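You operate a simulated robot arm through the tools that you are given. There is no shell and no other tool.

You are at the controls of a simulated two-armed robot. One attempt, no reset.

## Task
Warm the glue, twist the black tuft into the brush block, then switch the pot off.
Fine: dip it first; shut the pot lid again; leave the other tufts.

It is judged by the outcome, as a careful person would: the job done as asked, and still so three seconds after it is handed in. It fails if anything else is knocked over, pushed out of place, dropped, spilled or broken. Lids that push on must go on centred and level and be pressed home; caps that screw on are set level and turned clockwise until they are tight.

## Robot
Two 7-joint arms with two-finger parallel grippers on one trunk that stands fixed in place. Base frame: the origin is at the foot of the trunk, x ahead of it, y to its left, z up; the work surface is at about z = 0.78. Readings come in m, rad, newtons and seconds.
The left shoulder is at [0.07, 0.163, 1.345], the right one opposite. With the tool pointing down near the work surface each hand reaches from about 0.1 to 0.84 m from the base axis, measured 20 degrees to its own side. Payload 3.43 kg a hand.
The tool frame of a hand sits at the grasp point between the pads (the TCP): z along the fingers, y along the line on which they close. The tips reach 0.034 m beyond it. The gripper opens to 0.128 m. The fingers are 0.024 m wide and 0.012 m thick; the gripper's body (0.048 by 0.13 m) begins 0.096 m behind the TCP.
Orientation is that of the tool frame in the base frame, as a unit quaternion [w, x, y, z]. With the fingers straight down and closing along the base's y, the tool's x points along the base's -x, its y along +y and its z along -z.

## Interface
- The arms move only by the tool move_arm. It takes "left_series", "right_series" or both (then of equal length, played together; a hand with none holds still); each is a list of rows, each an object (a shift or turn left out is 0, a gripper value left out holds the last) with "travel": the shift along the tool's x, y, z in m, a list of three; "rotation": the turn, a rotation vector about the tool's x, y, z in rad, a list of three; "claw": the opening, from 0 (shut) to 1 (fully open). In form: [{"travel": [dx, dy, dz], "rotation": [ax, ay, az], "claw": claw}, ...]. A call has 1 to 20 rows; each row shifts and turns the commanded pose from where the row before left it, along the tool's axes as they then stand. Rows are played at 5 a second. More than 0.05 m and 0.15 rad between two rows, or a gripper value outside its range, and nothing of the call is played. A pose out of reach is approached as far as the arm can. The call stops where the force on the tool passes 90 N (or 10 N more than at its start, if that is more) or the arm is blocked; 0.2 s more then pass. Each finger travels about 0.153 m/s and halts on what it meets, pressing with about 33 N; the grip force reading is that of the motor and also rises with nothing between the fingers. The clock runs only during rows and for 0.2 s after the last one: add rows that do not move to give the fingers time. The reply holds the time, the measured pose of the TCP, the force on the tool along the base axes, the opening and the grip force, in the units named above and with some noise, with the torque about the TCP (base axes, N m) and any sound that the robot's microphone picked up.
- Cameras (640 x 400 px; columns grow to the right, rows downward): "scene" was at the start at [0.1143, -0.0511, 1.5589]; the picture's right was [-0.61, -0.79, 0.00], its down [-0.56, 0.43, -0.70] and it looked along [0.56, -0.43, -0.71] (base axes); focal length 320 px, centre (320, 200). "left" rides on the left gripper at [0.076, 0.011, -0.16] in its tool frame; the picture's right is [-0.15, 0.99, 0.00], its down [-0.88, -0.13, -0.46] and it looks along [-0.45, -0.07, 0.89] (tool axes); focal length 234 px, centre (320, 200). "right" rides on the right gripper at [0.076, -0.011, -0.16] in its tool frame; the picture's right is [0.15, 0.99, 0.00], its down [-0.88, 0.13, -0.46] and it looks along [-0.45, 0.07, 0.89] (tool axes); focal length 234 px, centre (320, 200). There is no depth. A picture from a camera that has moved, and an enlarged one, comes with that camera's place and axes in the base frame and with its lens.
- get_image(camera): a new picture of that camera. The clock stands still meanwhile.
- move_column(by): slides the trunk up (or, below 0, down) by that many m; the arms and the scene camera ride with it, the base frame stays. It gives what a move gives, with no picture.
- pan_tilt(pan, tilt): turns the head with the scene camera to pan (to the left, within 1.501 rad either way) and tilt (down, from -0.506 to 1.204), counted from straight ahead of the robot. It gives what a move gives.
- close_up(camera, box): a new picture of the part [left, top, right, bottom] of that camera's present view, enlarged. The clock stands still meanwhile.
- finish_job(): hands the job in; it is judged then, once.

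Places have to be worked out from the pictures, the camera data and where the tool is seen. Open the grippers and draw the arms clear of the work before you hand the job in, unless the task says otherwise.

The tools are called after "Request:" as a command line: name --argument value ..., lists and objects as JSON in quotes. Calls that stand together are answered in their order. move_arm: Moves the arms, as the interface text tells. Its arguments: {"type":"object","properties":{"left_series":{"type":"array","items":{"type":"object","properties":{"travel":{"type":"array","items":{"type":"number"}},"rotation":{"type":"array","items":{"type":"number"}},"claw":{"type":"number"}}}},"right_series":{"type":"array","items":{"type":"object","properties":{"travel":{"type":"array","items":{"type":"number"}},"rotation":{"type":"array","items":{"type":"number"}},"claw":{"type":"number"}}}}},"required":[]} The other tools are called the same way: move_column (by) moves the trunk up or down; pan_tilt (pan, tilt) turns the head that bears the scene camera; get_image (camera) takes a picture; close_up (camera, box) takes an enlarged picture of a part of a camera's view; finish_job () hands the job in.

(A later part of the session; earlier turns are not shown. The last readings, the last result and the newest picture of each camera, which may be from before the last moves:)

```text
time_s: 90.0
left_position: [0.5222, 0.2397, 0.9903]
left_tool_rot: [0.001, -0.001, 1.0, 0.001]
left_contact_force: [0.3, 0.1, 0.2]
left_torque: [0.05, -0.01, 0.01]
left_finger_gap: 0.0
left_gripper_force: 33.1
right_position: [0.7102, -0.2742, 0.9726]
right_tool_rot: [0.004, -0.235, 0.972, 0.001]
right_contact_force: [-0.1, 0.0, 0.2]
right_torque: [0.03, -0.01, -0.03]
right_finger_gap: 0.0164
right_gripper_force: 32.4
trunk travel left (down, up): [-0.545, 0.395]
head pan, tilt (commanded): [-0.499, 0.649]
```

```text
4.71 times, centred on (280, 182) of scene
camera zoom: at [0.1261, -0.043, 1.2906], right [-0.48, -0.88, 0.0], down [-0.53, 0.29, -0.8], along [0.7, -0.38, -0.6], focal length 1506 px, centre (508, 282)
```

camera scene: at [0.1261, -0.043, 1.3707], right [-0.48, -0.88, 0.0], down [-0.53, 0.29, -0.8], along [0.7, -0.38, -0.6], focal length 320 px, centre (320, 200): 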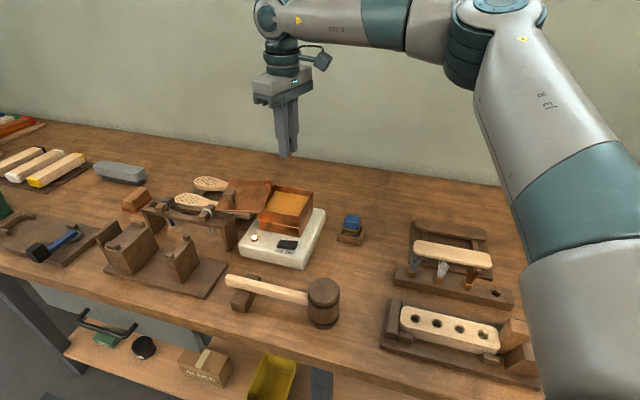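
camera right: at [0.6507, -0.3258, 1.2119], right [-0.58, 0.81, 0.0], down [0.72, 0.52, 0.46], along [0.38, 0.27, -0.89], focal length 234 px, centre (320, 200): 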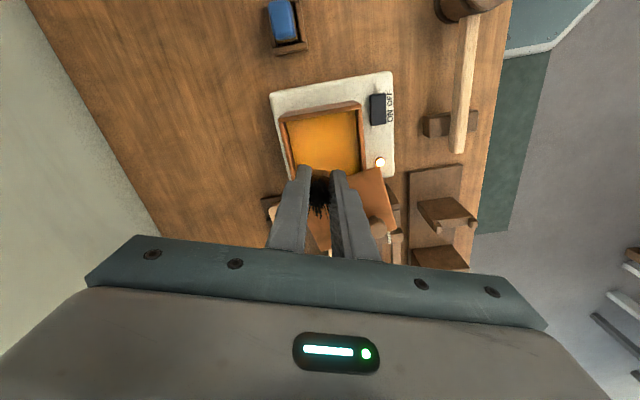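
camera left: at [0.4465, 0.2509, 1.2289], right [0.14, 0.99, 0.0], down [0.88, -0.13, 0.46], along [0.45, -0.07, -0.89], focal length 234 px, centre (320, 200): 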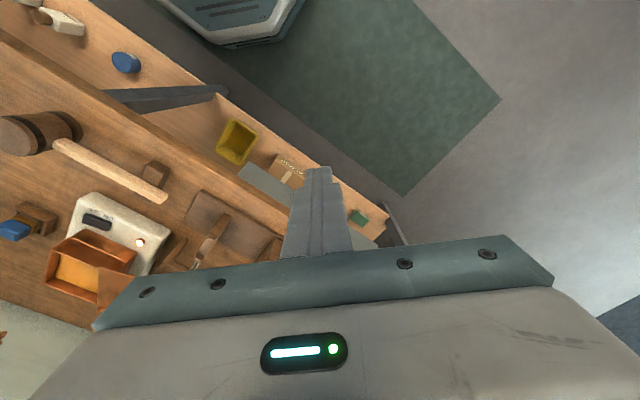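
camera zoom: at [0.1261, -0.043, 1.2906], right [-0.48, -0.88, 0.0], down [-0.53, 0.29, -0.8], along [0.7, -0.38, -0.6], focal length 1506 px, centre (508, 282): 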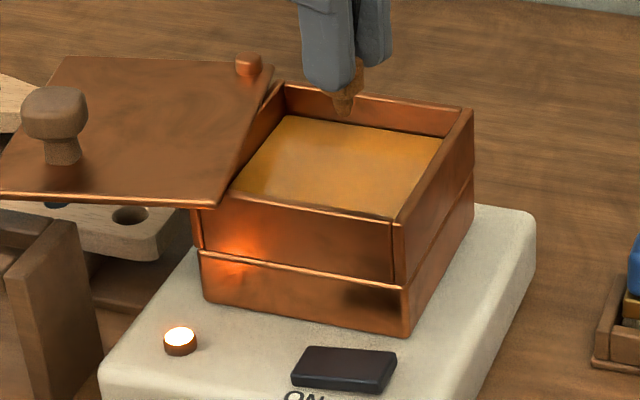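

After 70 s of heating the lamp remains steady, so I take the glue as warm. I lower the stem towards the glue with the trunk, first 3 cm, and look.

Request:
move_column --by -0.03

Request:
close_up --camera "scene" --box '[240, 130, 320, 190]'

Request:
close_up --camera "right" --box '[240, 90, 400, 190]'

```text
time_s: 90.7
left_position: [0.5214, 0.2401, 0.9607]
left_tool_rot: [0.0, -0.001, 1.0, -0.001]
left_contact_force: [1.0, -0.2, 0.6]
left_torque: [0.01, 0.0, -0.02]
left_finger_gap: 0.0
left_gripper_force: 32.9
right_position: [0.709, -0.2748, 0.9437]
right_tool_rot: [0.003, -0.235, 0.972, 0.0]
right_contact_force: [-0.9, -0.4, -0.8]
right_torque: [0.01, 0.0, -0.03]
right_finger_gap: 0.0163
right_gripper_force: 32.8
trunk travel left (down, up): [-0.515, 0.425]
head pan, tilt (commanded): [-0.499, 0.649]
```

```text
6.67 times, centred on (280, 160) of scene
camera zoom: at [0.1255, -0.043, 1.2607], right [-0.48, -0.88, 0.0], down [-0.53, 0.29, -0.8], along [0.7, -0.38, -0.6], focal length 2134 px, centre (587, 467)
```

zoom: 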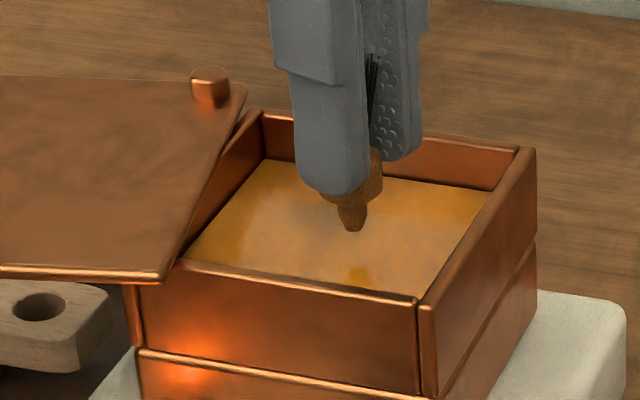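

```text
4.00 times, centred on (320, 140) of right
camera zoom: at [0.6459, -0.3183, 1.1018], right [-0.58, 0.81, 0.0], down [0.72, 0.52, 0.46], along [0.38, 0.27, -0.89], focal length 937 px, centre (320, 440)
```

zoom: 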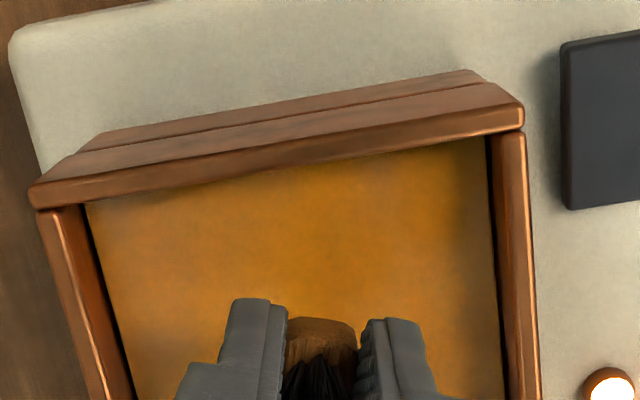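

The stem's reflection shows its end is about 7 mm above the glue, and the fingertips about 23 mm above. I lower 16 mm more to immerse the stem while keeping the fingers dry.

Request:
move_column --by -0.016

Request:
close_up --camera "scene" --box '[240, 130, 320, 190]'

Request:
close_up --camera "right" --box '[240, 90, 400, 190]'

```text
time_s: 91.3
left_position: [0.5236, 0.2387, 0.9458]
left_tool_rot: [0.0, -0.001, 1.0, 0.0]
left_contact_force: [-0.7, -0.1, 0.2]
left_torque: [-0.05, -0.02, -0.04]
left_finger_gap: 0.0
left_gripper_force: 33.2
right_position: [0.7101, -0.275, 0.9271]
right_tool_rot: [0.003, -0.236, 0.972, 0.001]
right_contact_force: [0.4, 0.1, -0.2]
right_torque: [0.01, 0.0, 0.03]
right_finger_gap: 0.0161
right_gripper_force: 33.1
trunk travel left (down, up): [-0.499, 0.441]
head pan, tilt (commanded): [-0.499, 0.649]
```

```text
6.67 times, centred on (280, 160) of scene
camera zoom: at [0.1256, -0.043, 1.2447], right [-0.48, -0.88, 0.0], down [-0.53, 0.29, -0.8], along [0.7, -0.38, -0.6], focal length 2134 px, centre (587, 467)
```

zoom: 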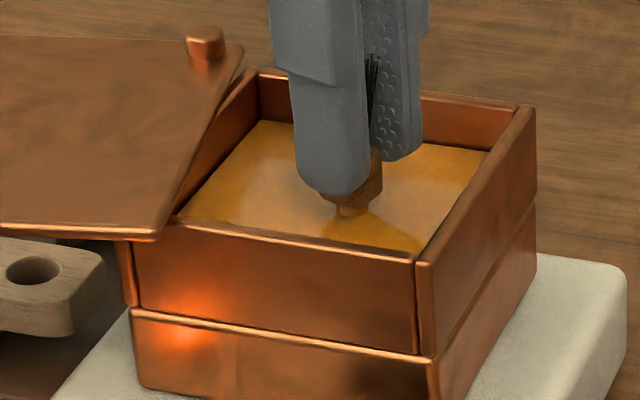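

```text
4.00 times, centred on (320, 140) of right
camera zoom: at [0.646, -0.3183, 1.0856], right [-0.58, 0.81, 0.0], down [0.72, 0.52, 0.46], along [0.38, 0.27, -0.89], focal length 937 px, centre (320, 440)
```

zoom: 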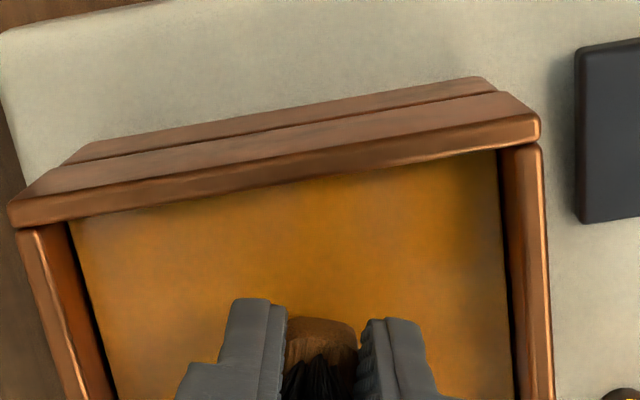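

The stem is immersed with only a few millimetres below the head still showing. I go 2 mm deeper, hold for a moment, then raise out with the trunk.

Request:
move_column --by -0.002

Request:
move_arm --right_series '[{"travel": [0, 0, 0]}, {"travel": [0, 0, 0]}, {"travel": [0, 0, 0]}, {"travel": [0, 0, 0]}, {"travel": [0, 0, 0]}, {"travel": [0, 0, 0]}, {"travel": [0, 0, 0]}]'

Request:
move_column --by 0.09

Request:
close_up --camera "scene" --box '[240, 120, 336, 205]'

Request:
close_up --camera "scene" --box '[270, 120, 310, 170]'

```text
time_s: 91.9
left_position: [0.5222, 0.2403, 0.9422]
left_tool_rot: [0.0, -0.001, 1.0, 0.0]
left_contact_force: [-0.3, 0.5, 0.1]
left_torque: [-0.02, 0.0, 0.0]
left_finger_gap: 0.0
left_gripper_force: 33.1
right_position: [0.7098, -0.2744, 0.9249]
right_tool_rot: [0.004, -0.235, 0.972, 0.0]
right_contact_force: [-0.7, -0.8, -0.2]
right_torque: [0.01, -0.01, -0.01]
right_finger_gap: 0.0164
right_gripper_force: 33.4
trunk travel left (down, up): [-0.497, 0.443]
head pan, tilt (commanded): [-0.499, 0.649]
```

```text
time_s: 93.5
left_position: [0.5231, 0.2394, 0.9421]
left_tool_rot: [0.0, -0.001, 1.0, -0.001]
left_contact_force: [-0.6, -0.2, 0.5]
left_torque: [-0.04, 0.02, 0.03]
left_finger_gap: 0.0
left_gripper_force: 32.8
right_position: [0.71, -0.2736, 0.9238]
right_tool_rot: [0.005, -0.235, 0.972, 0.0]
right_contact_force: [0.9, -0.4, -0.3]
right_torque: [0.03, 0.01, 0.02]
right_finger_gap: 0.0163
right_gripper_force: 33.3
trunk travel left (down, up): [-0.497, 0.443]
head pan, tilt (commanded): [-0.499, 0.649]
```

```text
time_s: 94.7
left_position: [0.5229, 0.2393, 1.0322]
left_tool_rot: [0.0, -0.001, 1.0, -0.001]
left_contact_force: [-0.8, 0.9, 1.0]
left_torque: [-0.01, -0.05, 0.02]
left_finger_gap: 0.0
left_gripper_force: 33.0
right_position: [0.7095, -0.2747, 1.0148]
right_tool_rot: [0.003, -0.234, 0.972, 0.001]
right_contact_force: [-0.5, -0.6, -0.6]
right_torque: [0.0, 0.04, -0.01]
right_finger_gap: 0.0161
right_gripper_force: 32.6
trunk travel left (down, up): [-0.587, 0.353]
head pan, tilt (commanded): [-0.499, 0.649]
```

```text
4.71 times, centred on (288, 162) of scene
camera zoom: at [0.1265, -0.043, 1.3325], right [-0.48, -0.88, 0.0], down [-0.53, 0.29, -0.8], along [0.7, -0.38, -0.6], focal length 1506 px, centre (471, 376)
```

zoom: 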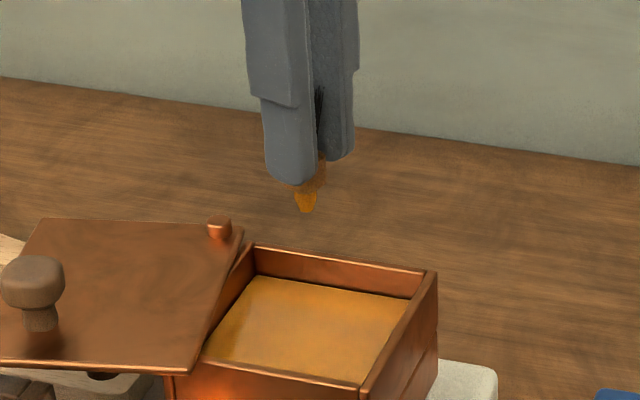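

```text
8.00 times, centred on (290, 145) of scene
camera zoom: at [0.1265, -0.043, 1.3325], right [-0.48, -0.88, 0.0], down [-0.53, 0.29, -0.8], along [0.7, -0.38, -0.6], focal length 2561 px, centre (560, 640)
```

zoom: 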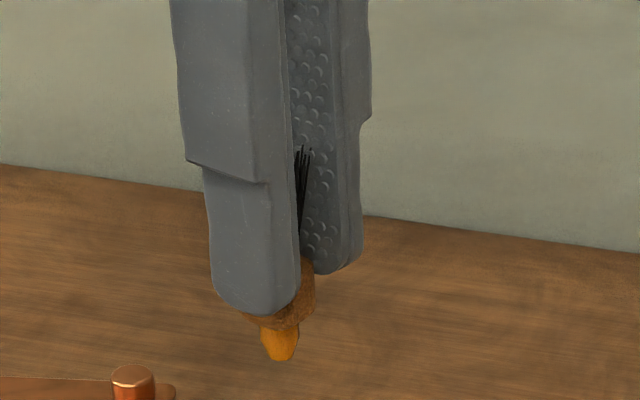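

The stem is now coated with glue. I carry the tuft back over the brush block at a safe height while turning the wrist to ψ≈0.

Request:
move_arm --right_series '[{"travel": [0, 0, -0.03]}, {"travel": [0.0392, 0.0053, 0], "rotation": [0, 0, 0.12]}, {"travel": [0.0396, 0.0005, 0], "rotation": [0, 0, 0.12]}, {"travel": [0.0394, -0.0042, 0], "rotation": [0, 0, 0.12]}, {"travel": [0.0386, -0.0089, 0], "rotation": [0, 0, 0.12]}, {"travel": [0.0373, -0.0134, 0]}, {"travel": [0.0373, -0.0134, 0]}, {"travel": [0.0373, -0.0134, 0]}, {"travel": [0.0373, -0.0134, 0]}, {"travel": [0.0373, -0.0134, 0]}, {"travel": [0.0373, -0.0134, 0]}, {"travel": [0.0373, -0.0134, 0]}, {"travel": [0, 0, 0]}]'

Request:
get_image --camera "scene"

Request:
get_image --camera "right"

```text
time_s: 97.5
left_position: [0.5233, 0.2401, 1.0301]
left_tool_rot: [0.0, -0.001, 1.0, -0.001]
left_contact_force: [0.6, 0.3, -0.7]
left_torque: [-0.01, 0.0, 0.01]
left_finger_gap: 0.0004
left_gripper_force: 32.9
right_position: [0.2985, -0.4173, 1.0432]
right_tool_rot: [0.002, 0.002, 1.0, 0.0]
right_contact_force: [0.3, 1.0, -0.7]
right_torque: [-0.01, -0.01, -0.03]
right_finger_gap: 0.0166
right_gripper_force: 33.2
trunk travel left (down, up): [-0.587, 0.353]
head pan, tilt (commanded): [-0.499, 0.649]
```

```text
taken
camera scene: at [0.1265, -0.0417, 1.3326], right [-0.48, -0.88, 0.0], down [-0.53, 0.29, -0.8], along [0.7, -0.38, -0.6], focal length 320 px, centre (320, 200)
```

scene: 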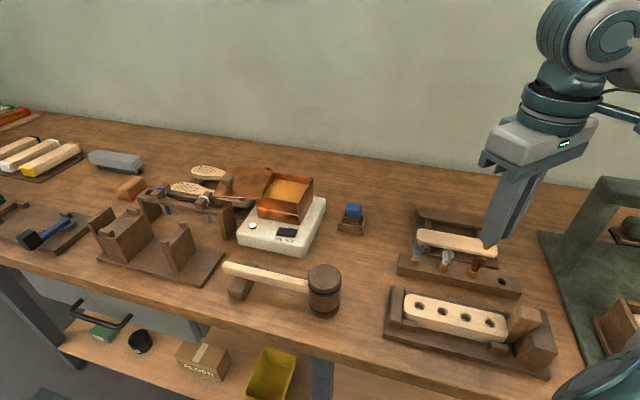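

```text
taken
camera right: at [0.2218, -0.4278, 1.2016], right [-0.14, 0.99, 0.0], down [0.88, 0.13, 0.46], along [0.46, 0.07, -0.89], focal length 234 px, centre (320, 200)
```

right: 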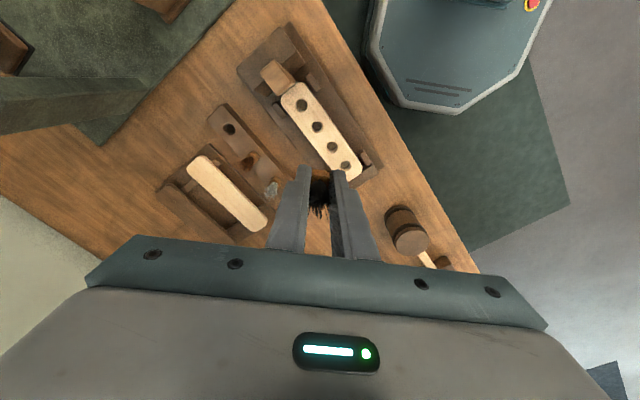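

The hand is above hole 3, with the glued stem well clear. I zoom in on the block holes to locate them precisely.

Request:
close_up --camera "right" --box '[270, 80, 382, 190]'

Request:
close_up --camera "scene" --box '[385, 270, 545, 380]'

Request:
close_up --camera "scene" --box '[470, 215, 520, 260]'

```text
3.64 times, centred on (326, 135) of right
camera zoom: at [0.2218, -0.4278, 1.2016], right [-0.14, 0.99, 0.0], down [0.88, 0.13, 0.46], along [0.46, 0.07, -0.89], focal length 852 px, centre (298, 436)
```

zoom: 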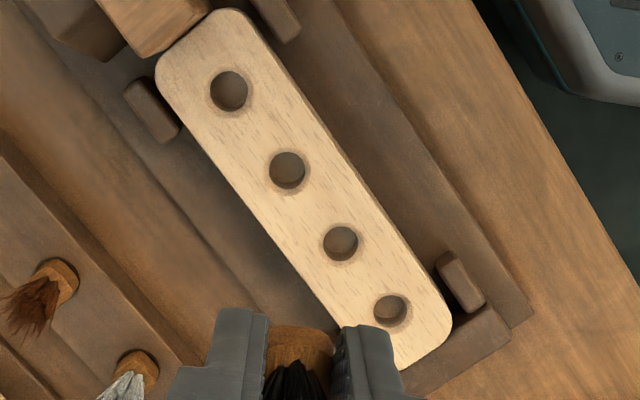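

```text
3.64 times, centred on (465, 325) of scene
camera zoom: at [0.1265, -0.0417, 1.3326], right [-0.48, -0.88, 0.0], down [-0.53, 0.29, -0.8], along [0.7, -0.38, -0.6], focal length 1164 px, centre (-207, -254)
```

zoom: 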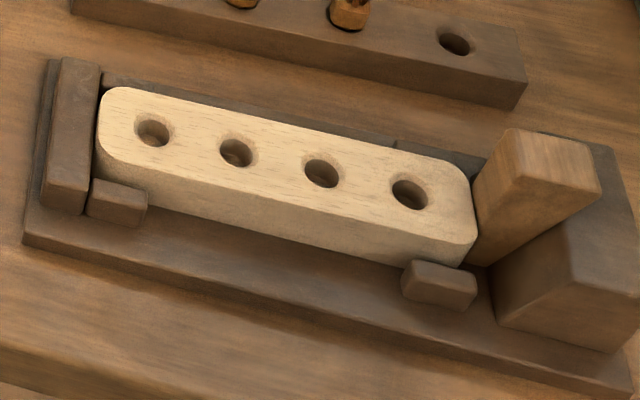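

```text
8.89 times, centred on (495, 238) of scene
camera zoom: at [0.1265, -0.0417, 1.3326], right [-0.48, -0.88, 0.0], down [-0.53, 0.29, -0.8], along [0.7, -0.38, -0.6], focal length 2845 px, centre (-1236, -133)
```

zoom: 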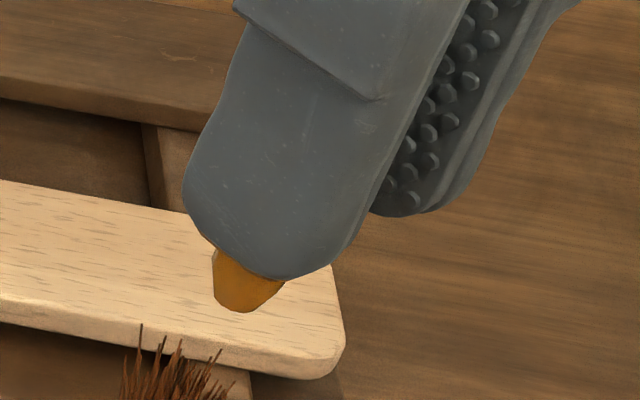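

Hole 3 computes to about (0.287, -0.423) with the block top near z 0.828. I'll use that hole, since it is well clear of the wedge. I shift over it and descend part-way to check alignment again.

Request:
move_arm --right_series '[{"travel": [0.0106, -0.0064, 0]}, {"travel": [0, 0, 0.03]}, {"travel": [0, 0, 0.03]}, {"travel": [0, 0, 0.03]}, {"travel": [0, 0, 0.02]}, {"travel": [0, 0, 0]}, {"travel": [0, 0, 0]}]'

Request:
close_up --camera "right" --box '[256, 100, 384, 200]'

Request:
get_image --camera "scene"

```text
time_s: 99.1
left_position: [0.5231, 0.239, 1.0326]
left_tool_rot: [-0.001, -0.001, 1.0, 0.0]
left_contact_force: [-0.4, -0.1, 0.1]
left_torque: [0.02, -0.02, -0.04]
left_finger_gap: 0.0
left_gripper_force: 32.7
right_position: [0.3022, -0.4375, 0.9358]
right_tool_rot: [0.002, 0.003, 1.0, 0.003]
right_contact_force: [0.5, -0.4, -0.1]
right_torque: [0.01, 0.02, 0.0]
right_finger_gap: 0.0163
right_gripper_force: 32.5
right hand out of reach, approached as far as the arm can: row 3, 4, 5
trunk travel left (down, up): [-0.587, 0.353]
head pan, tilt (commanded): [-0.499, 0.649]
```

```text
4.00 times, centred on (320, 150) of right
camera zoom: at [0.2251, -0.4488, 1.0947], right [-0.14, 0.99, 0.0], down [0.88, 0.12, 0.46], along [0.45, 0.07, -0.89], focal length 937 px, centre (320, 400)
```

zoom: 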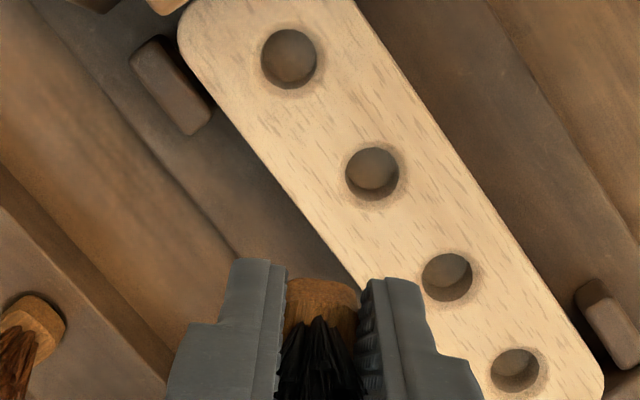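

```text
taken
camera scene: at [0.1261, -0.0432, 1.3326], right [-0.48, -0.88, 0.0], down [-0.53, 0.29, -0.8], along [0.7, -0.38, -0.6], focal length 320 px, centre (320, 200)
```

scene: 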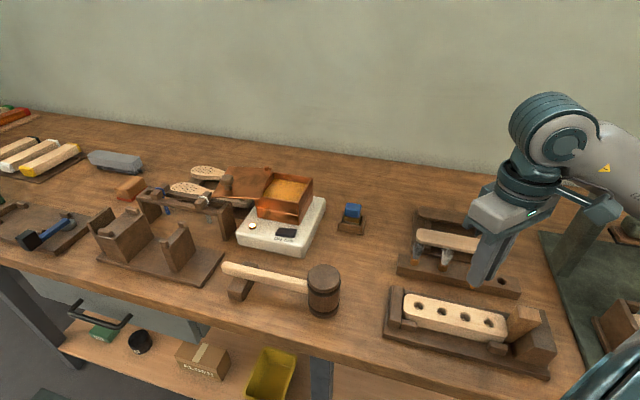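

With the trunk low, the near block is out of the arm's comfortable range (it drifted 2 cm). I raise the trunk back 0.2 m and then reposition over hole 3.

Request:
move_column --by 0.22

Request:
move_arm --right_series '[{"travel": [0.0143, 0.0142, 0]}, {"travel": [0, 0, 0.03]}, {"travel": [0, 0, 0.04]}, {"travel": [0, 0, 0.04]}, {"travel": [0, 0, 0]}, {"travel": [0, 0, 0]}]'

Request:
get_image --camera "right"

Request:
get_image --camera "scene"

```text
time_s: 101.5
left_position: [0.5216, 0.2394, 1.2528]
left_tool_rot: [0.0, 0.0, 1.0, -0.001]
left_contact_force: [-0.2, -0.8, -0.6]
left_torque: [0.01, 0.0, 0.01]
left_finger_gap: 0.0
left_gripper_force: 32.8
right_position: [0.3016, -0.4386, 1.1565]
right_tool_rot: [0.002, 0.002, 1.0, 0.001]
right_contact_force: [0.1, 0.2, 0.5]
right_torque: [-0.02, -0.01, -0.02]
right_finger_gap: 0.0161
right_gripper_force: 33.3
trunk travel left (down, up): [-0.807, 0.133]
head pan, tilt (commanded): [-0.499, 0.649]
```

```text
time_s: 102.8
left_position: [0.5224, 0.2398, 1.2521]
left_tool_rot: [0.0, -0.001, 1.0, 0.0]
left_contact_force: [0.5, -0.4, 0.5]
left_torque: [0.01, 0.02, -0.01]
left_finger_gap: 0.0001
left_gripper_force: 32.8
right_position: [0.3057, -0.4424, 1.047]
right_tool_rot: [0.002, 0.002, 1.0, 0.002]
right_contact_force: [0.2, 0.6, 0.5]
right_torque: [0.0, -0.02, 0.0]
right_finger_gap: 0.0164
right_gripper_force: 32.8
right hand out of reach, approached as far as the arm can: row 1, 2, 3
trunk travel left (down, up): [-0.807, 0.133]
head pan, tilt (commanded): [-0.499, 0.649]
```

```text
taken
camera right: at [0.2294, -0.4539, 1.2055], right [-0.14, 0.99, 0.0], down [0.88, 0.12, 0.46], along [0.45, 0.07, -0.89], focal length 234 px, centre (320, 200)
```

right: 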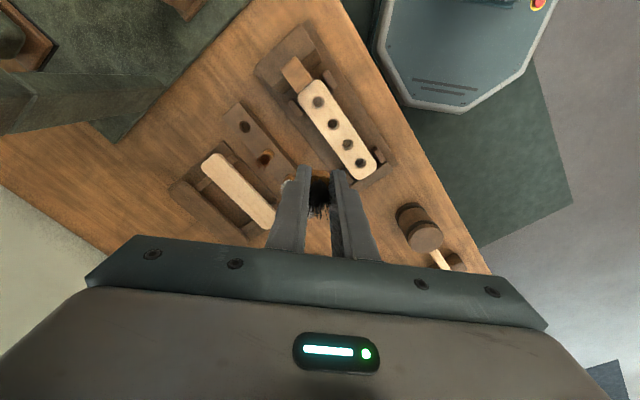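

```text
taken
camera scene: at [0.126, -0.0431, 1.5526], right [-0.48, -0.88, 0.0], down [-0.53, 0.29, -0.8], along [0.7, -0.38, -0.6], focal length 320 px, centre (320, 200)
```

scene: 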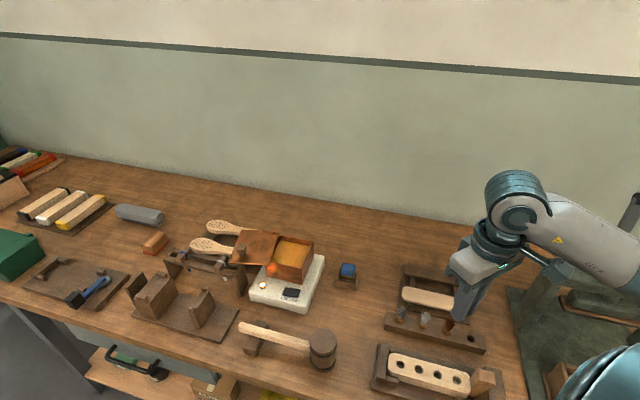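

The move inward was blocked again, most likely by the wrist-turn limit at ψ=0. I rotate the wrist positive (as at the rack) and retry.

Request:
move_arm --right_series '[{"rotation": [0, 0, 0.13]}, {"rotation": [0, 0, 0.13]}, {"rotation": [0, 0, 0.13]}, {"rotation": [0, 0, 0.13]}, {"rotation": [0, 0, 0.13]}, {"rotation": [0, 0, 0.13]}, {"travel": [0, 0, 0]}]'

Request:
move_arm --right_series '[{"travel": [0.013, 0, 0]}, {"travel": [0.014, 0, 0]}, {"travel": [0, 0, 0]}]'

Request:
get_image --camera "right"

```text
time_s: 104.5
left_position: [0.5228, 0.24, 1.2531]
left_tool_rot: [0.0, -0.001, 1.0, 0.0]
left_contact_force: [0.7, -0.4, -0.2]
left_torque: [-0.01, 0.03, -0.01]
left_finger_gap: 0.0
left_gripper_force: 32.6
right_position: [0.3078, -0.4427, 1.0461]
right_tool_rot: [0.001, 0.383, 0.924, 0.003]
right_contact_force: [0.5, 0.6, -0.3]
right_torque: [0.01, 0.05, 0.03]
right_finger_gap: 0.0162
right_gripper_force: 32.8
trunk travel left (down, up): [-0.807, 0.133]
head pan, tilt (commanded): [-0.499, 0.649]
```

```text
time_s: 105.2
left_position: [0.5222, 0.2386, 1.252]
left_tool_rot: [0.0, -0.001, 1.0, 0.0]
left_contact_force: [0.3, -0.2, 0.0]
left_torque: [-0.01, -0.01, 0.02]
left_finger_gap: 0.0002
left_gripper_force: 32.9
right_position: [0.3052, -0.4391, 1.0461]
right_tool_rot: [0.001, 0.382, 0.924, 0.002]
right_contact_force: [0.4, 0.5, 0.8]
right_torque: [-0.03, -0.03, 0.02]
right_finger_gap: 0.0165
right_gripper_force: 33.1
right hand out of reach, approached as far as the arm can: row 1, 2
trunk travel left (down, up): [-0.807, 0.133]
head pan, tilt (commanded): [-0.499, 0.649]
```

```text
taken
camera right: at [0.2432, -0.393, 1.2043], right [0.6, 0.8, 0.01], down [0.71, -0.53, 0.45], along [0.37, -0.27, -0.89], focal length 234 px, centre (320, 200)
```

right: 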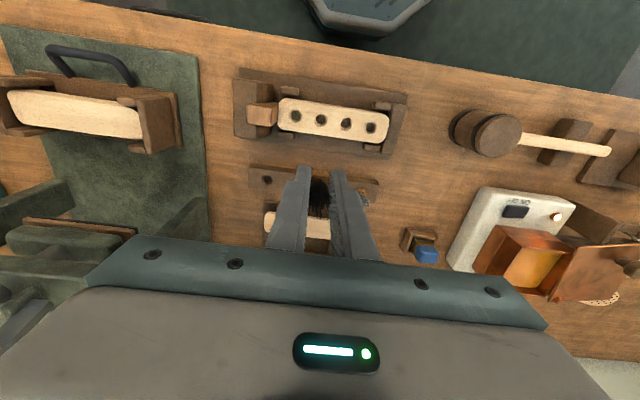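

The blocked distance matches the elbow's maximum fold; hole 3 becomes reachable once the hand is lower. I descend first to z about 0.945, which is still well above the block, and then move in over the hole.

Request:
move_arm --right_series '[{"travel": [0, 0, 0.035]}, {"travel": [0, 0, 0.035]}, {"travel": [0, 0, 0.03]}, {"travel": [0.0122, -0.0006, 0]}, {"travel": [0.0122, -0.0006, 0]}, {"travel": [0, 0, 0]}, {"travel": [0, 0, 0]}]'

Request:
close_up --camera "right" --box '[240, 90, 400, 200]'

Request:
close_up --camera "scene" --box '[370, 270, 510, 390]'

```text
time_s: 106.8
left_position: [0.522, 0.2391, 1.253]
left_tool_rot: [0.0, -0.001, 1.0, 0.0]
left_contact_force: [-0.7, -0.4, -0.7]
left_torque: [-0.01, -0.03, 0.0]
left_finger_gap: 0.0
left_gripper_force: 33.5
right_position: [0.2867, -0.4212, 0.9463]
right_tool_rot: [0.001, 0.383, 0.924, 0.003]
right_contact_force: [0.5, -1.3, 0.3]
right_torque: [0.02, -0.01, -0.01]
right_finger_gap: 0.0162
right_gripper_force: 33.0
trunk travel left (down, up): [-0.807, 0.133]
head pan, tilt (commanded): [-0.499, 0.649]
```

```text
3.64 times, centred on (320, 145) of right
camera zoom: at [0.2246, -0.3762, 1.1053], right [0.6, 0.8, 0.01], down [0.71, -0.53, 0.46], along [0.37, -0.27, -0.89], focal length 852 px, centre (320, 400)
```

zoom: 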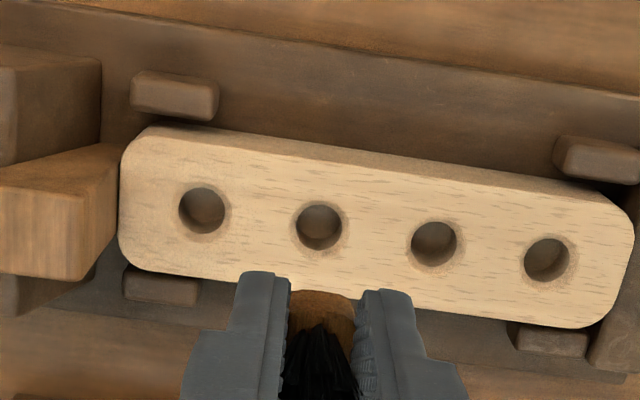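

```text
3.33 times, centred on (440, 330) of scene
camera zoom: at [0.1258, -0.043, 1.5527], right [-0.48, -0.88, 0.0], down [-0.53, 0.29, -0.8], along [0.7, -0.38, -0.6], focal length 1067 px, centre (-80, -233)
```

zoom: 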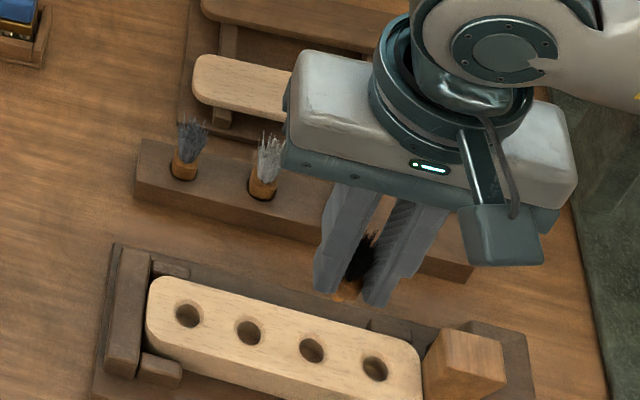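

The hand is at (0.2867, -0.4212, 0.946) with hole 3 nearly below. I zoom in on the stem and hole to judge the remaining offset.

Request:
close_up --camera "right" --box '[296, 140, 344, 180]'

Request:
close_up --camera "scene" --box '[440, 325, 500, 370]'

Request:
get_image --camera "left"

```text
10.00 times, centred on (320, 160) of right
camera zoom: at [0.2246, -0.3762, 1.1053], right [0.6, 0.8, 0.01], down [0.71, -0.53, 0.46], along [0.37, -0.27, -0.89], focal length 2342 px, centre (320, 600)
```

zoom: 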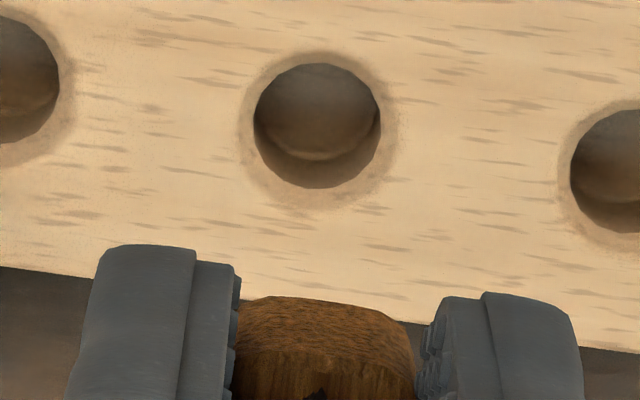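

```text
8.89 times, centred on (470, 348) of scene
camera zoom: at [0.1258, -0.043, 1.5527], right [-0.48, -0.88, 0.0], down [-0.53, 0.29, -0.8], along [0.7, -0.38, -0.6], focal length 2845 px, centre (-1013, -1111)
```

zoom: 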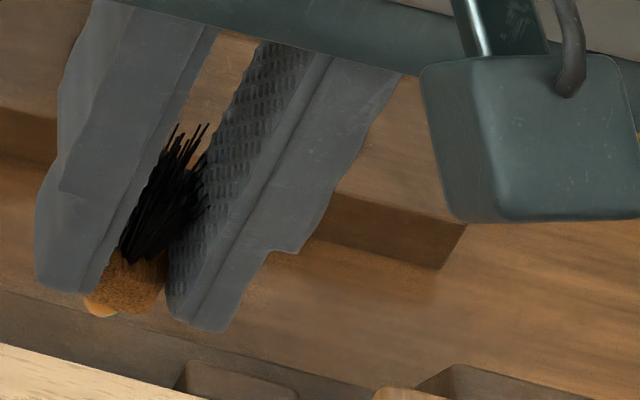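

```text
taken
camera left: at [0.4464, 0.2508, 1.4109], right [0.14, 0.99, 0.0], down [0.88, -0.13, 0.46], along [0.45, -0.07, -0.89], focal length 234 px, centre (320, 200)
```

left: 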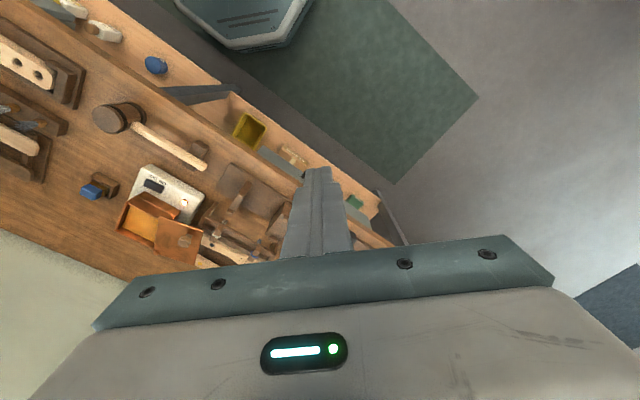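

The glued stem sits about 2 mm forward of the TCP and hole 3 is offset the same amount, so they line up to within about 1.5 mm (the hole is about 15.6 mm wide). I descend to just above the hole.

Request:
move_arm --right_series '[{"travel": [0, 0, 0.025]}, {"travel": [0, 0, 0.02]}, {"travel": [0, 0, 0.01]}, {"travel": [0, 0, 0]}, {"travel": [0, 0, 0]}]'

Request:
close_up --camera "right" --box '[280, 130, 360, 190]'

Request:
close_up --camera "scene" --box '[430, 325, 510, 390]'

```text
time_s: 108.0
left_position: [0.523, 0.2384, 1.2522]
left_tool_rot: [-0.001, -0.001, 1.0, 0.0]
left_contact_force: [0.6, 0.8, 0.2]
left_torque: [0.0, 0.02, 0.02]
left_finger_gap: 0.0
left_gripper_force: 33.2
right_position: [0.2887, -0.4229, 0.8909]
right_tool_rot: [0.001, 0.382, 0.924, 0.002]
right_contact_force: [-0.4, -0.5, -0.4]
right_torque: [0.0, 0.01, 0.01]
right_finger_gap: 0.0163
right_gripper_force: 32.9
trunk travel left (down, up): [-0.807, 0.133]
head pan, tilt (commanded): [-0.499, 0.649]
```

```text
6.67 times, centred on (320, 160) of right
camera zoom: at [0.2255, -0.3767, 1.0493], right [0.6, 0.8, 0.01], down [0.71, -0.53, 0.46], along [0.37, -0.27, -0.89], focal length 1561 px, centre (320, 467)
```

zoom: 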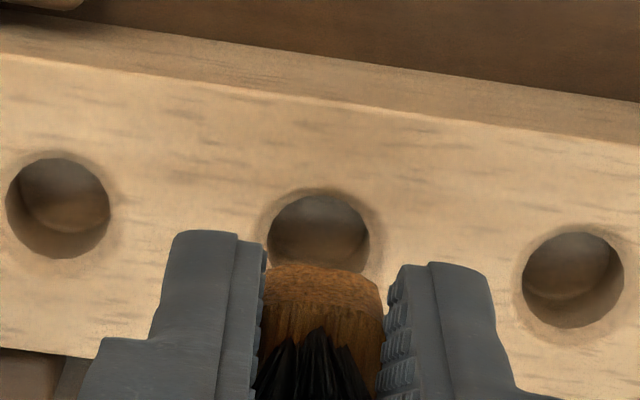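

```text
6.15 times, centred on (470, 358) of scene
camera zoom: at [0.126, -0.0431, 1.5526], right [-0.48, -0.88, 0.0], down [-0.53, 0.29, -0.8], along [0.7, -0.38, -0.6], focal length 1970 px, centre (-603, -769)
```

zoom: 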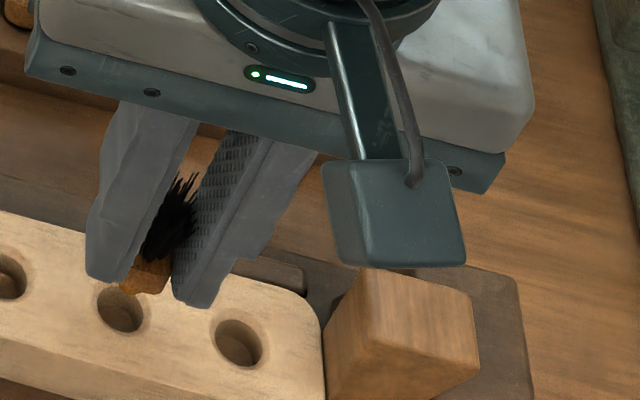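

The stem and hole agree to about a millimetre in both views. I lower in small steps, checking the force as the stem enters.

Request:
move_arm --right_series '[{"travel": [0, 0, 0.006]}, {"travel": [0, 0, 0.005]}, {"travel": [0, 0, 0.003]}, {"travel": [0, 0, 0]}]'

Request:
close_up --camera "scene" --box '[430, 325, 510, 390]'

Request:
close_up --camera "right" --box '[280, 130, 360, 190]'

```text
time_s: 109.0
left_position: [0.5218, 0.2389, 1.2526]
left_tool_rot: [0.0, 0.0, 1.0, -0.001]
left_contact_force: [-0.8, 0.4, -0.1]
left_torque: [0.01, -0.03, 0.0]
left_finger_gap: 0.0
left_gripper_force: 33.2
right_position: [0.2861, -0.4235, 0.8762]
right_tool_rot: [0.001, 0.383, 0.924, 0.002]
right_contact_force: [0.0, 0.0, 0.0]
right_torque: [0.03, -0.01, 0.0]
right_finger_gap: 0.0165
right_gripper_force: 33.0
trunk travel left (down, up): [-0.807, 0.133]
head pan, tilt (commanded): [-0.499, 0.649]
```

```text
6.15 times, centred on (470, 358) of scene
camera zoom: at [0.126, -0.0431, 1.5526], right [-0.48, -0.88, 0.0], down [-0.53, 0.29, -0.8], along [0.7, -0.38, -0.6], focal length 1970 px, centre (-603, -769)
```

zoom: 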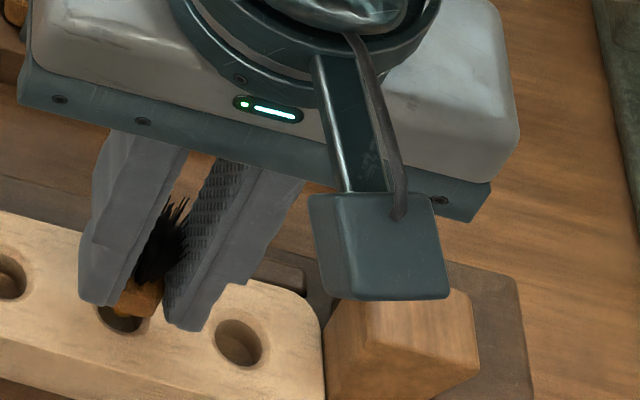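

```text
6.67 times, centred on (320, 160) of right
camera zoom: at [0.2243, -0.3761, 1.0353], right [0.6, 0.8, 0.01], down [0.71, -0.53, 0.46], along [0.37, -0.27, -0.89], focal length 1561 px, centre (320, 467)
```

zoom: 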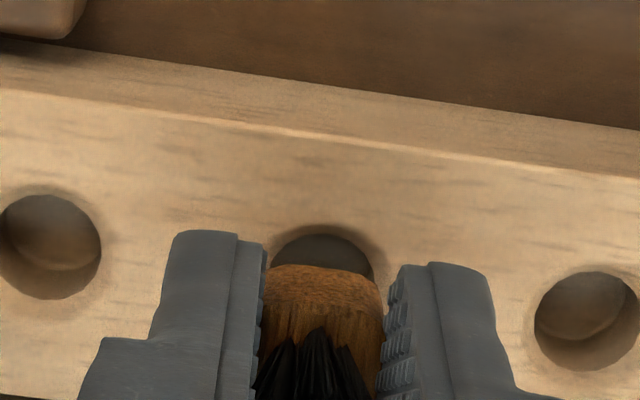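

There is no resistance so far and the stem tip is at the mouth of the hole. I continue down in 3 mm steps.

Request:
move_arm --right_series '[{"travel": [0, 0, 0.003]}, {"travel": [0, 0, 0.002]}, {"travel": [0, 0, 0]}]'

Request:
close_up --camera "scene" --box '[430, 335, 480, 380]'

```text
time_s: 109.8
left_position: [0.5233, 0.2394, 1.2532]
left_tool_rot: [0.0, -0.001, 1.0, 0.0]
left_contact_force: [-0.2, 0.2, 0.3]
left_torque: [-0.03, 0.01, 0.01]
left_finger_gap: 0.0
left_gripper_force: 33.5
right_position: [0.286, -0.4224, 0.8714]
right_tool_rot: [0.001, 0.383, 0.924, 0.002]
right_contact_force: [0.2, -0.4, 0.3]
right_torque: [0.03, 0.0, 0.06]
right_finger_gap: 0.0162
right_gripper_force: 33.1
trunk travel left (down, up): [-0.807, 0.133]
head pan, tilt (commanded): [-0.499, 0.649]
```

```text
8.89 times, centred on (455, 358) of scene
camera zoom: at [0.1259, -0.0431, 1.5526], right [-0.48, -0.88, 0.0], down [-0.53, 0.29, -0.8], along [0.7, -0.38, -0.6], focal length 2845 px, centre (-880, -1200)
```

zoom: 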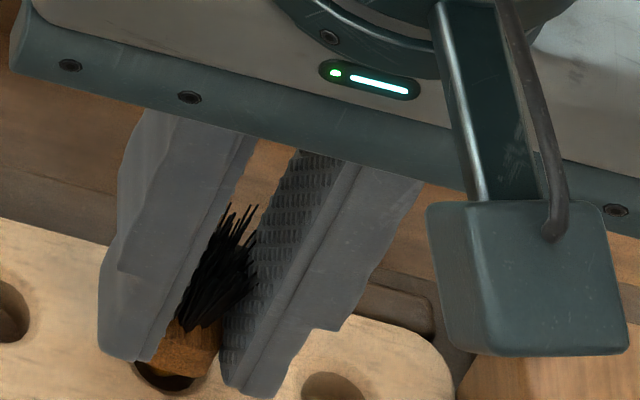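

It's still entering freely. I lower further in 2 mm steps until it meets resistance.

Request:
move_arm --right_series '[{"travel": [0, 0, 0.002]}, {"travel": [0, 0, 0.002]}, {"travel": [0, 0, 0]}]'

Request:
close_up --camera "scene" --box '[430, 335, 480, 380]'

Request:
close_up --camera "right" --box '[280, 130, 360, 190]'

```text
time_s: 110.7
left_position: [0.5211, 0.2402, 1.2518]
left_tool_rot: [0.001, -0.001, 1.0, 0.0]
left_contact_force: [0.3, -0.2, 0.5]
left_torque: [-0.01, 0.03, 0.04]
left_finger_gap: 0.0002
left_gripper_force: 33.2
right_position: [0.2863, -0.4213, 0.8696]
right_tool_rot: [0.004, 0.382, 0.924, 0.002]
right_contact_force: [-2.7, -6.2, 28.8]
right_torque: [-0.36, -0.01, -0.04]
right_finger_gap: 0.0163
right_gripper_force: 32.8
trunk travel left (down, up): [-0.807, 0.133]
head pan, tilt (commanded): [-0.499, 0.649]
```

```text
8.89 times, centred on (455, 358) of scene
camera zoom: at [0.1237, -0.0413, 1.5533], right [-0.48, -0.88, 0.0], down [-0.53, 0.29, -0.8], along [0.7, -0.38, -0.6], focal length 2845 px, centre (-880, -1200)
```

zoom: 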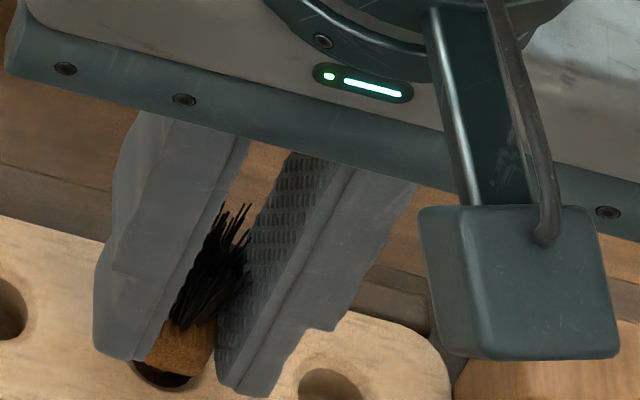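

```text
6.67 times, centred on (320, 160) of right
camera zoom: at [0.2241, -0.3751, 1.0286], right [0.6, 0.8, 0.01], down [0.71, -0.53, 0.46], along [0.37, -0.27, -0.89], focal length 1561 px, centre (320, 467)
```

zoom: 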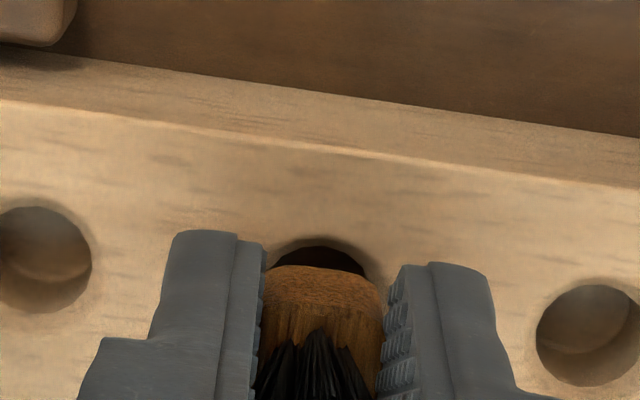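

The tuft met resistance at z 0.8696 (29 N up), with the stem seated in the mouth of hole 3 and the head a few millimetres above the block. Now I start twisting clockwise (positive tool z), turning about the tuft's own axis, and watch force and torque.

Request:
move_arm --right_series '[{"travel": [0, 0.0003, 0], "rotation": [0, 0, 0.12]}, {"travel": [0, 0.0003, 0], "rotation": [0, 0, 0.12]}, {"travel": [0, 0.0003, 0], "rotation": [0, 0, 0.12]}]'

Request:
close_up --camera "right" --box '[280, 130, 360, 190]'

Request:
close_up --camera "scene" --box '[430, 335, 480, 380]'

```text
time_s: 111.5
left_position: [0.5228, 0.2407, 1.2517]
left_tool_rot: [0.0, -0.001, 1.0, -0.001]
left_contact_force: [-0.4, 0.0, 0.4]
left_torque: [0.01, -0.01, 0.0]
left_finger_gap: 0.0
left_gripper_force: 32.9
right_position: [0.2888, -0.4199, 0.8694]
right_tool_rot: [0.002, 0.543, 0.84, 0.003]
right_contact_force: [5.2, -4.8, 22.8]
right_torque: [-0.29, -0.25, 0.49]
right_finger_gap: 0.0162
right_gripper_force: 32.6
trunk travel left (down, up): [-0.807, 0.133]
head pan, tilt (commanded): [-0.499, 0.649]
```

```text
6.67 times, centred on (320, 160) of right
camera zoom: at [0.2459, -0.3554, 1.0271], right [0.84, 0.54, 0.01], down [0.48, -0.75, 0.46], along [0.25, -0.38, -0.89], focal length 1561 px, centre (320, 467)
```

zoom: 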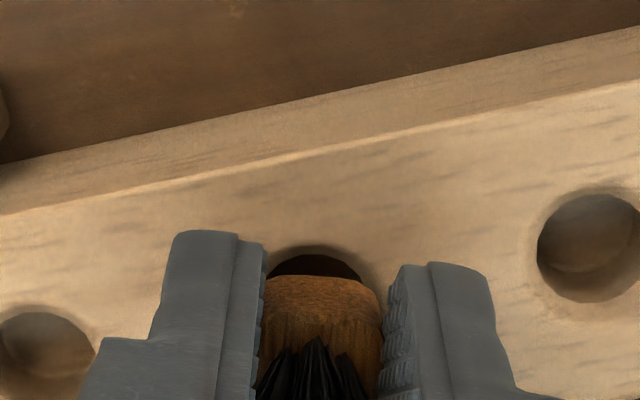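

```text
8.89 times, centred on (455, 358) of scene
camera zoom: at [0.1255, -0.0417, 1.5527], right [-0.48, -0.88, 0.0], down [-0.53, 0.29, -0.8], along [0.7, -0.38, -0.6], focal length 2845 px, centre (-880, -1200)
```

zoom: 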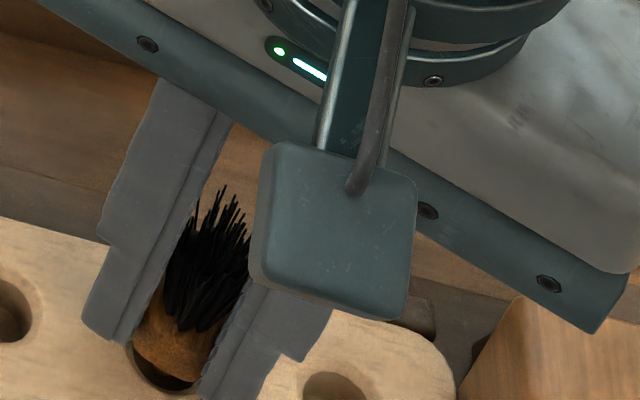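

A twisting resistance of 0.49 N·m shows up, so the tuft is engaging and turning with the grip. I continue clockwise with a slight downward feed.

Request:
move_arm --right_series '[{"travel": [0, 0.0003, 0.0003], "rotation": [0, 0, 0.14]}, {"travel": [0, 0.0003, 0.0003], "rotation": [0, 0, 0.14]}, {"travel": [0, 0.0003, 0.0003], "rotation": [0, 0, 0.14]}, {"travel": [0, 0.0003, 0.0003], "rotation": [0, 0, 0.14]}]'

Request:
close_up --camera "right" --box '[280, 130, 360, 190]'

Request:
close_up --camera "scene" --box '[430, 335, 480, 380]'

```text
time_s: 112.5
left_position: [0.5238, 0.24, 1.2512]
left_tool_rot: [-0.001, -0.001, 1.0, 0.0]
left_contact_force: [0.5, -0.6, 0.1]
left_torque: [0.01, -0.01, -0.02]
left_finger_gap: 0.0
left_gripper_force: 33.4
right_position: [0.2912, -0.4206, 0.8651]
right_tool_rot: [0.0, 0.754, 0.656, 0.003]
right_contact_force: [13.1, 5.1, -2.2]
right_torque: [0.25, -0.52, 0.33]
right_finger_gap: 0.02
right_gripper_force: 33.4
trunk travel left (down, up): [-0.807, 0.133]
head pan, tilt (commanded): [-0.499, 0.649]
```

```text
6.67 times, centred on (320, 160) of right
camera zoom: at [0.2896, -0.3434, 1.0254], right [1.0, 0.01, 0.0], down [0.01, -0.89, 0.45], along [0.01, -0.45, -0.89], focal length 1561 px, centre (320, 467)
```

zoom: 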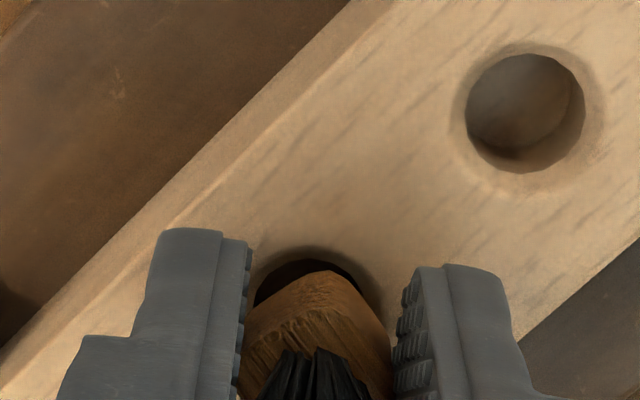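

```text
8.89 times, centred on (455, 358) of scene
camera zoom: at [0.1284, -0.0423, 1.5523], right [-0.48, -0.88, 0.0], down [-0.53, 0.29, -0.8], along [0.7, -0.38, -0.61], focal length 2845 px, centre (-880, -1200)
```

zoom: 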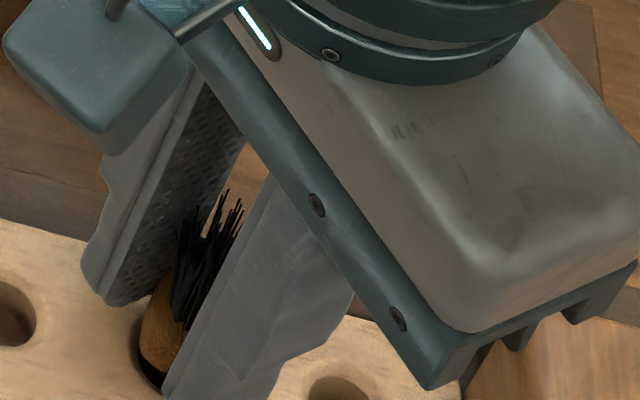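

The grip slipped: the gap grew to 20 mm as the fingers rode over the plug's corners, while the plug turned perhaps 0.35 rad. I open the fingers and raise the hand to inspect how the tuft sits.

Request:
move_arm --right_series '[{"travel": [0, 0, 0], "claw": 0.3}, {"travel": [0, 0, 0], "claw": 0.3}, {"travel": [0, 0, -0.02]}, {"travel": [0, 0, -0.03]}, {"travel": [0, 0, -0.03]}, {"travel": [0, 0, 0]}]'

Request:
close_up --camera "right" --box '[256, 90, 384, 190]'

Request:
close_up --camera "scene" --box '[420, 325, 490, 385]'

```text
time_s: 113.8
left_position: [0.5227, 0.2385, 1.2527]
left_tool_rot: [0.0, -0.001, 1.0, 0.0]
left_contact_force: [0.1, 0.1, 0.0]
left_torque: [0.0, -0.07, 0.02]
left_finger_gap: 0.0
left_gripper_force: 32.9
right_position: [0.2889, -0.4216, 0.9454]
right_tool_rot: [0.0, 0.754, 0.657, 0.003]
right_contact_force: [0.0, 0.1, -0.2]
right_torque: [0.02, -0.07, -0.01]
right_finger_gap: 0.0384
right_gripper_force: 0.1
trunk travel left (down, up): [-0.807, 0.133]
head pan, tilt (commanded): [-0.499, 0.649]
```

```text
4.00 times, centred on (320, 140) of right
camera zoom: at [0.2869, -0.3442, 1.1049], right [1.0, 0.01, 0.0], down [0.01, -0.89, 0.45], along [0.01, -0.45, -0.89], focal length 937 px, centre (320, 440)
```

zoom: 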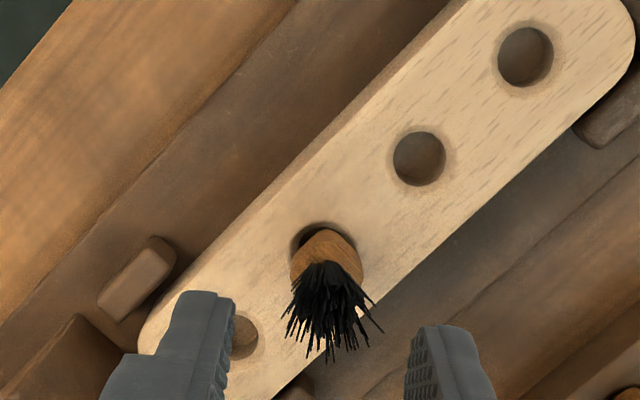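

```text
6.67 times, centred on (455, 355) of scene
camera zoom: at [0.1257, -0.0433, 1.5526], right [-0.48, -0.88, 0.0], down [-0.53, 0.29, -0.8], along [0.7, -0.38, -0.6], focal length 2134 px, centre (-580, -833)
```

zoom: 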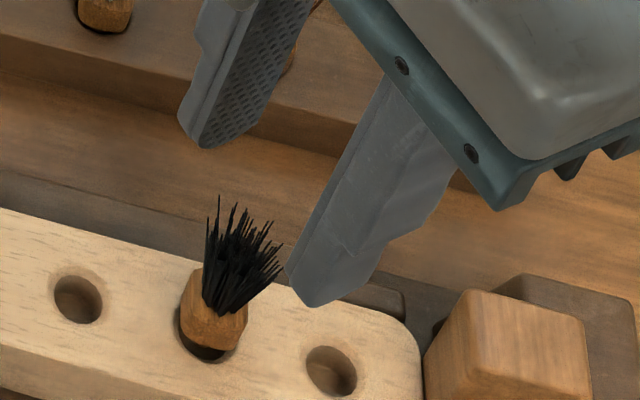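

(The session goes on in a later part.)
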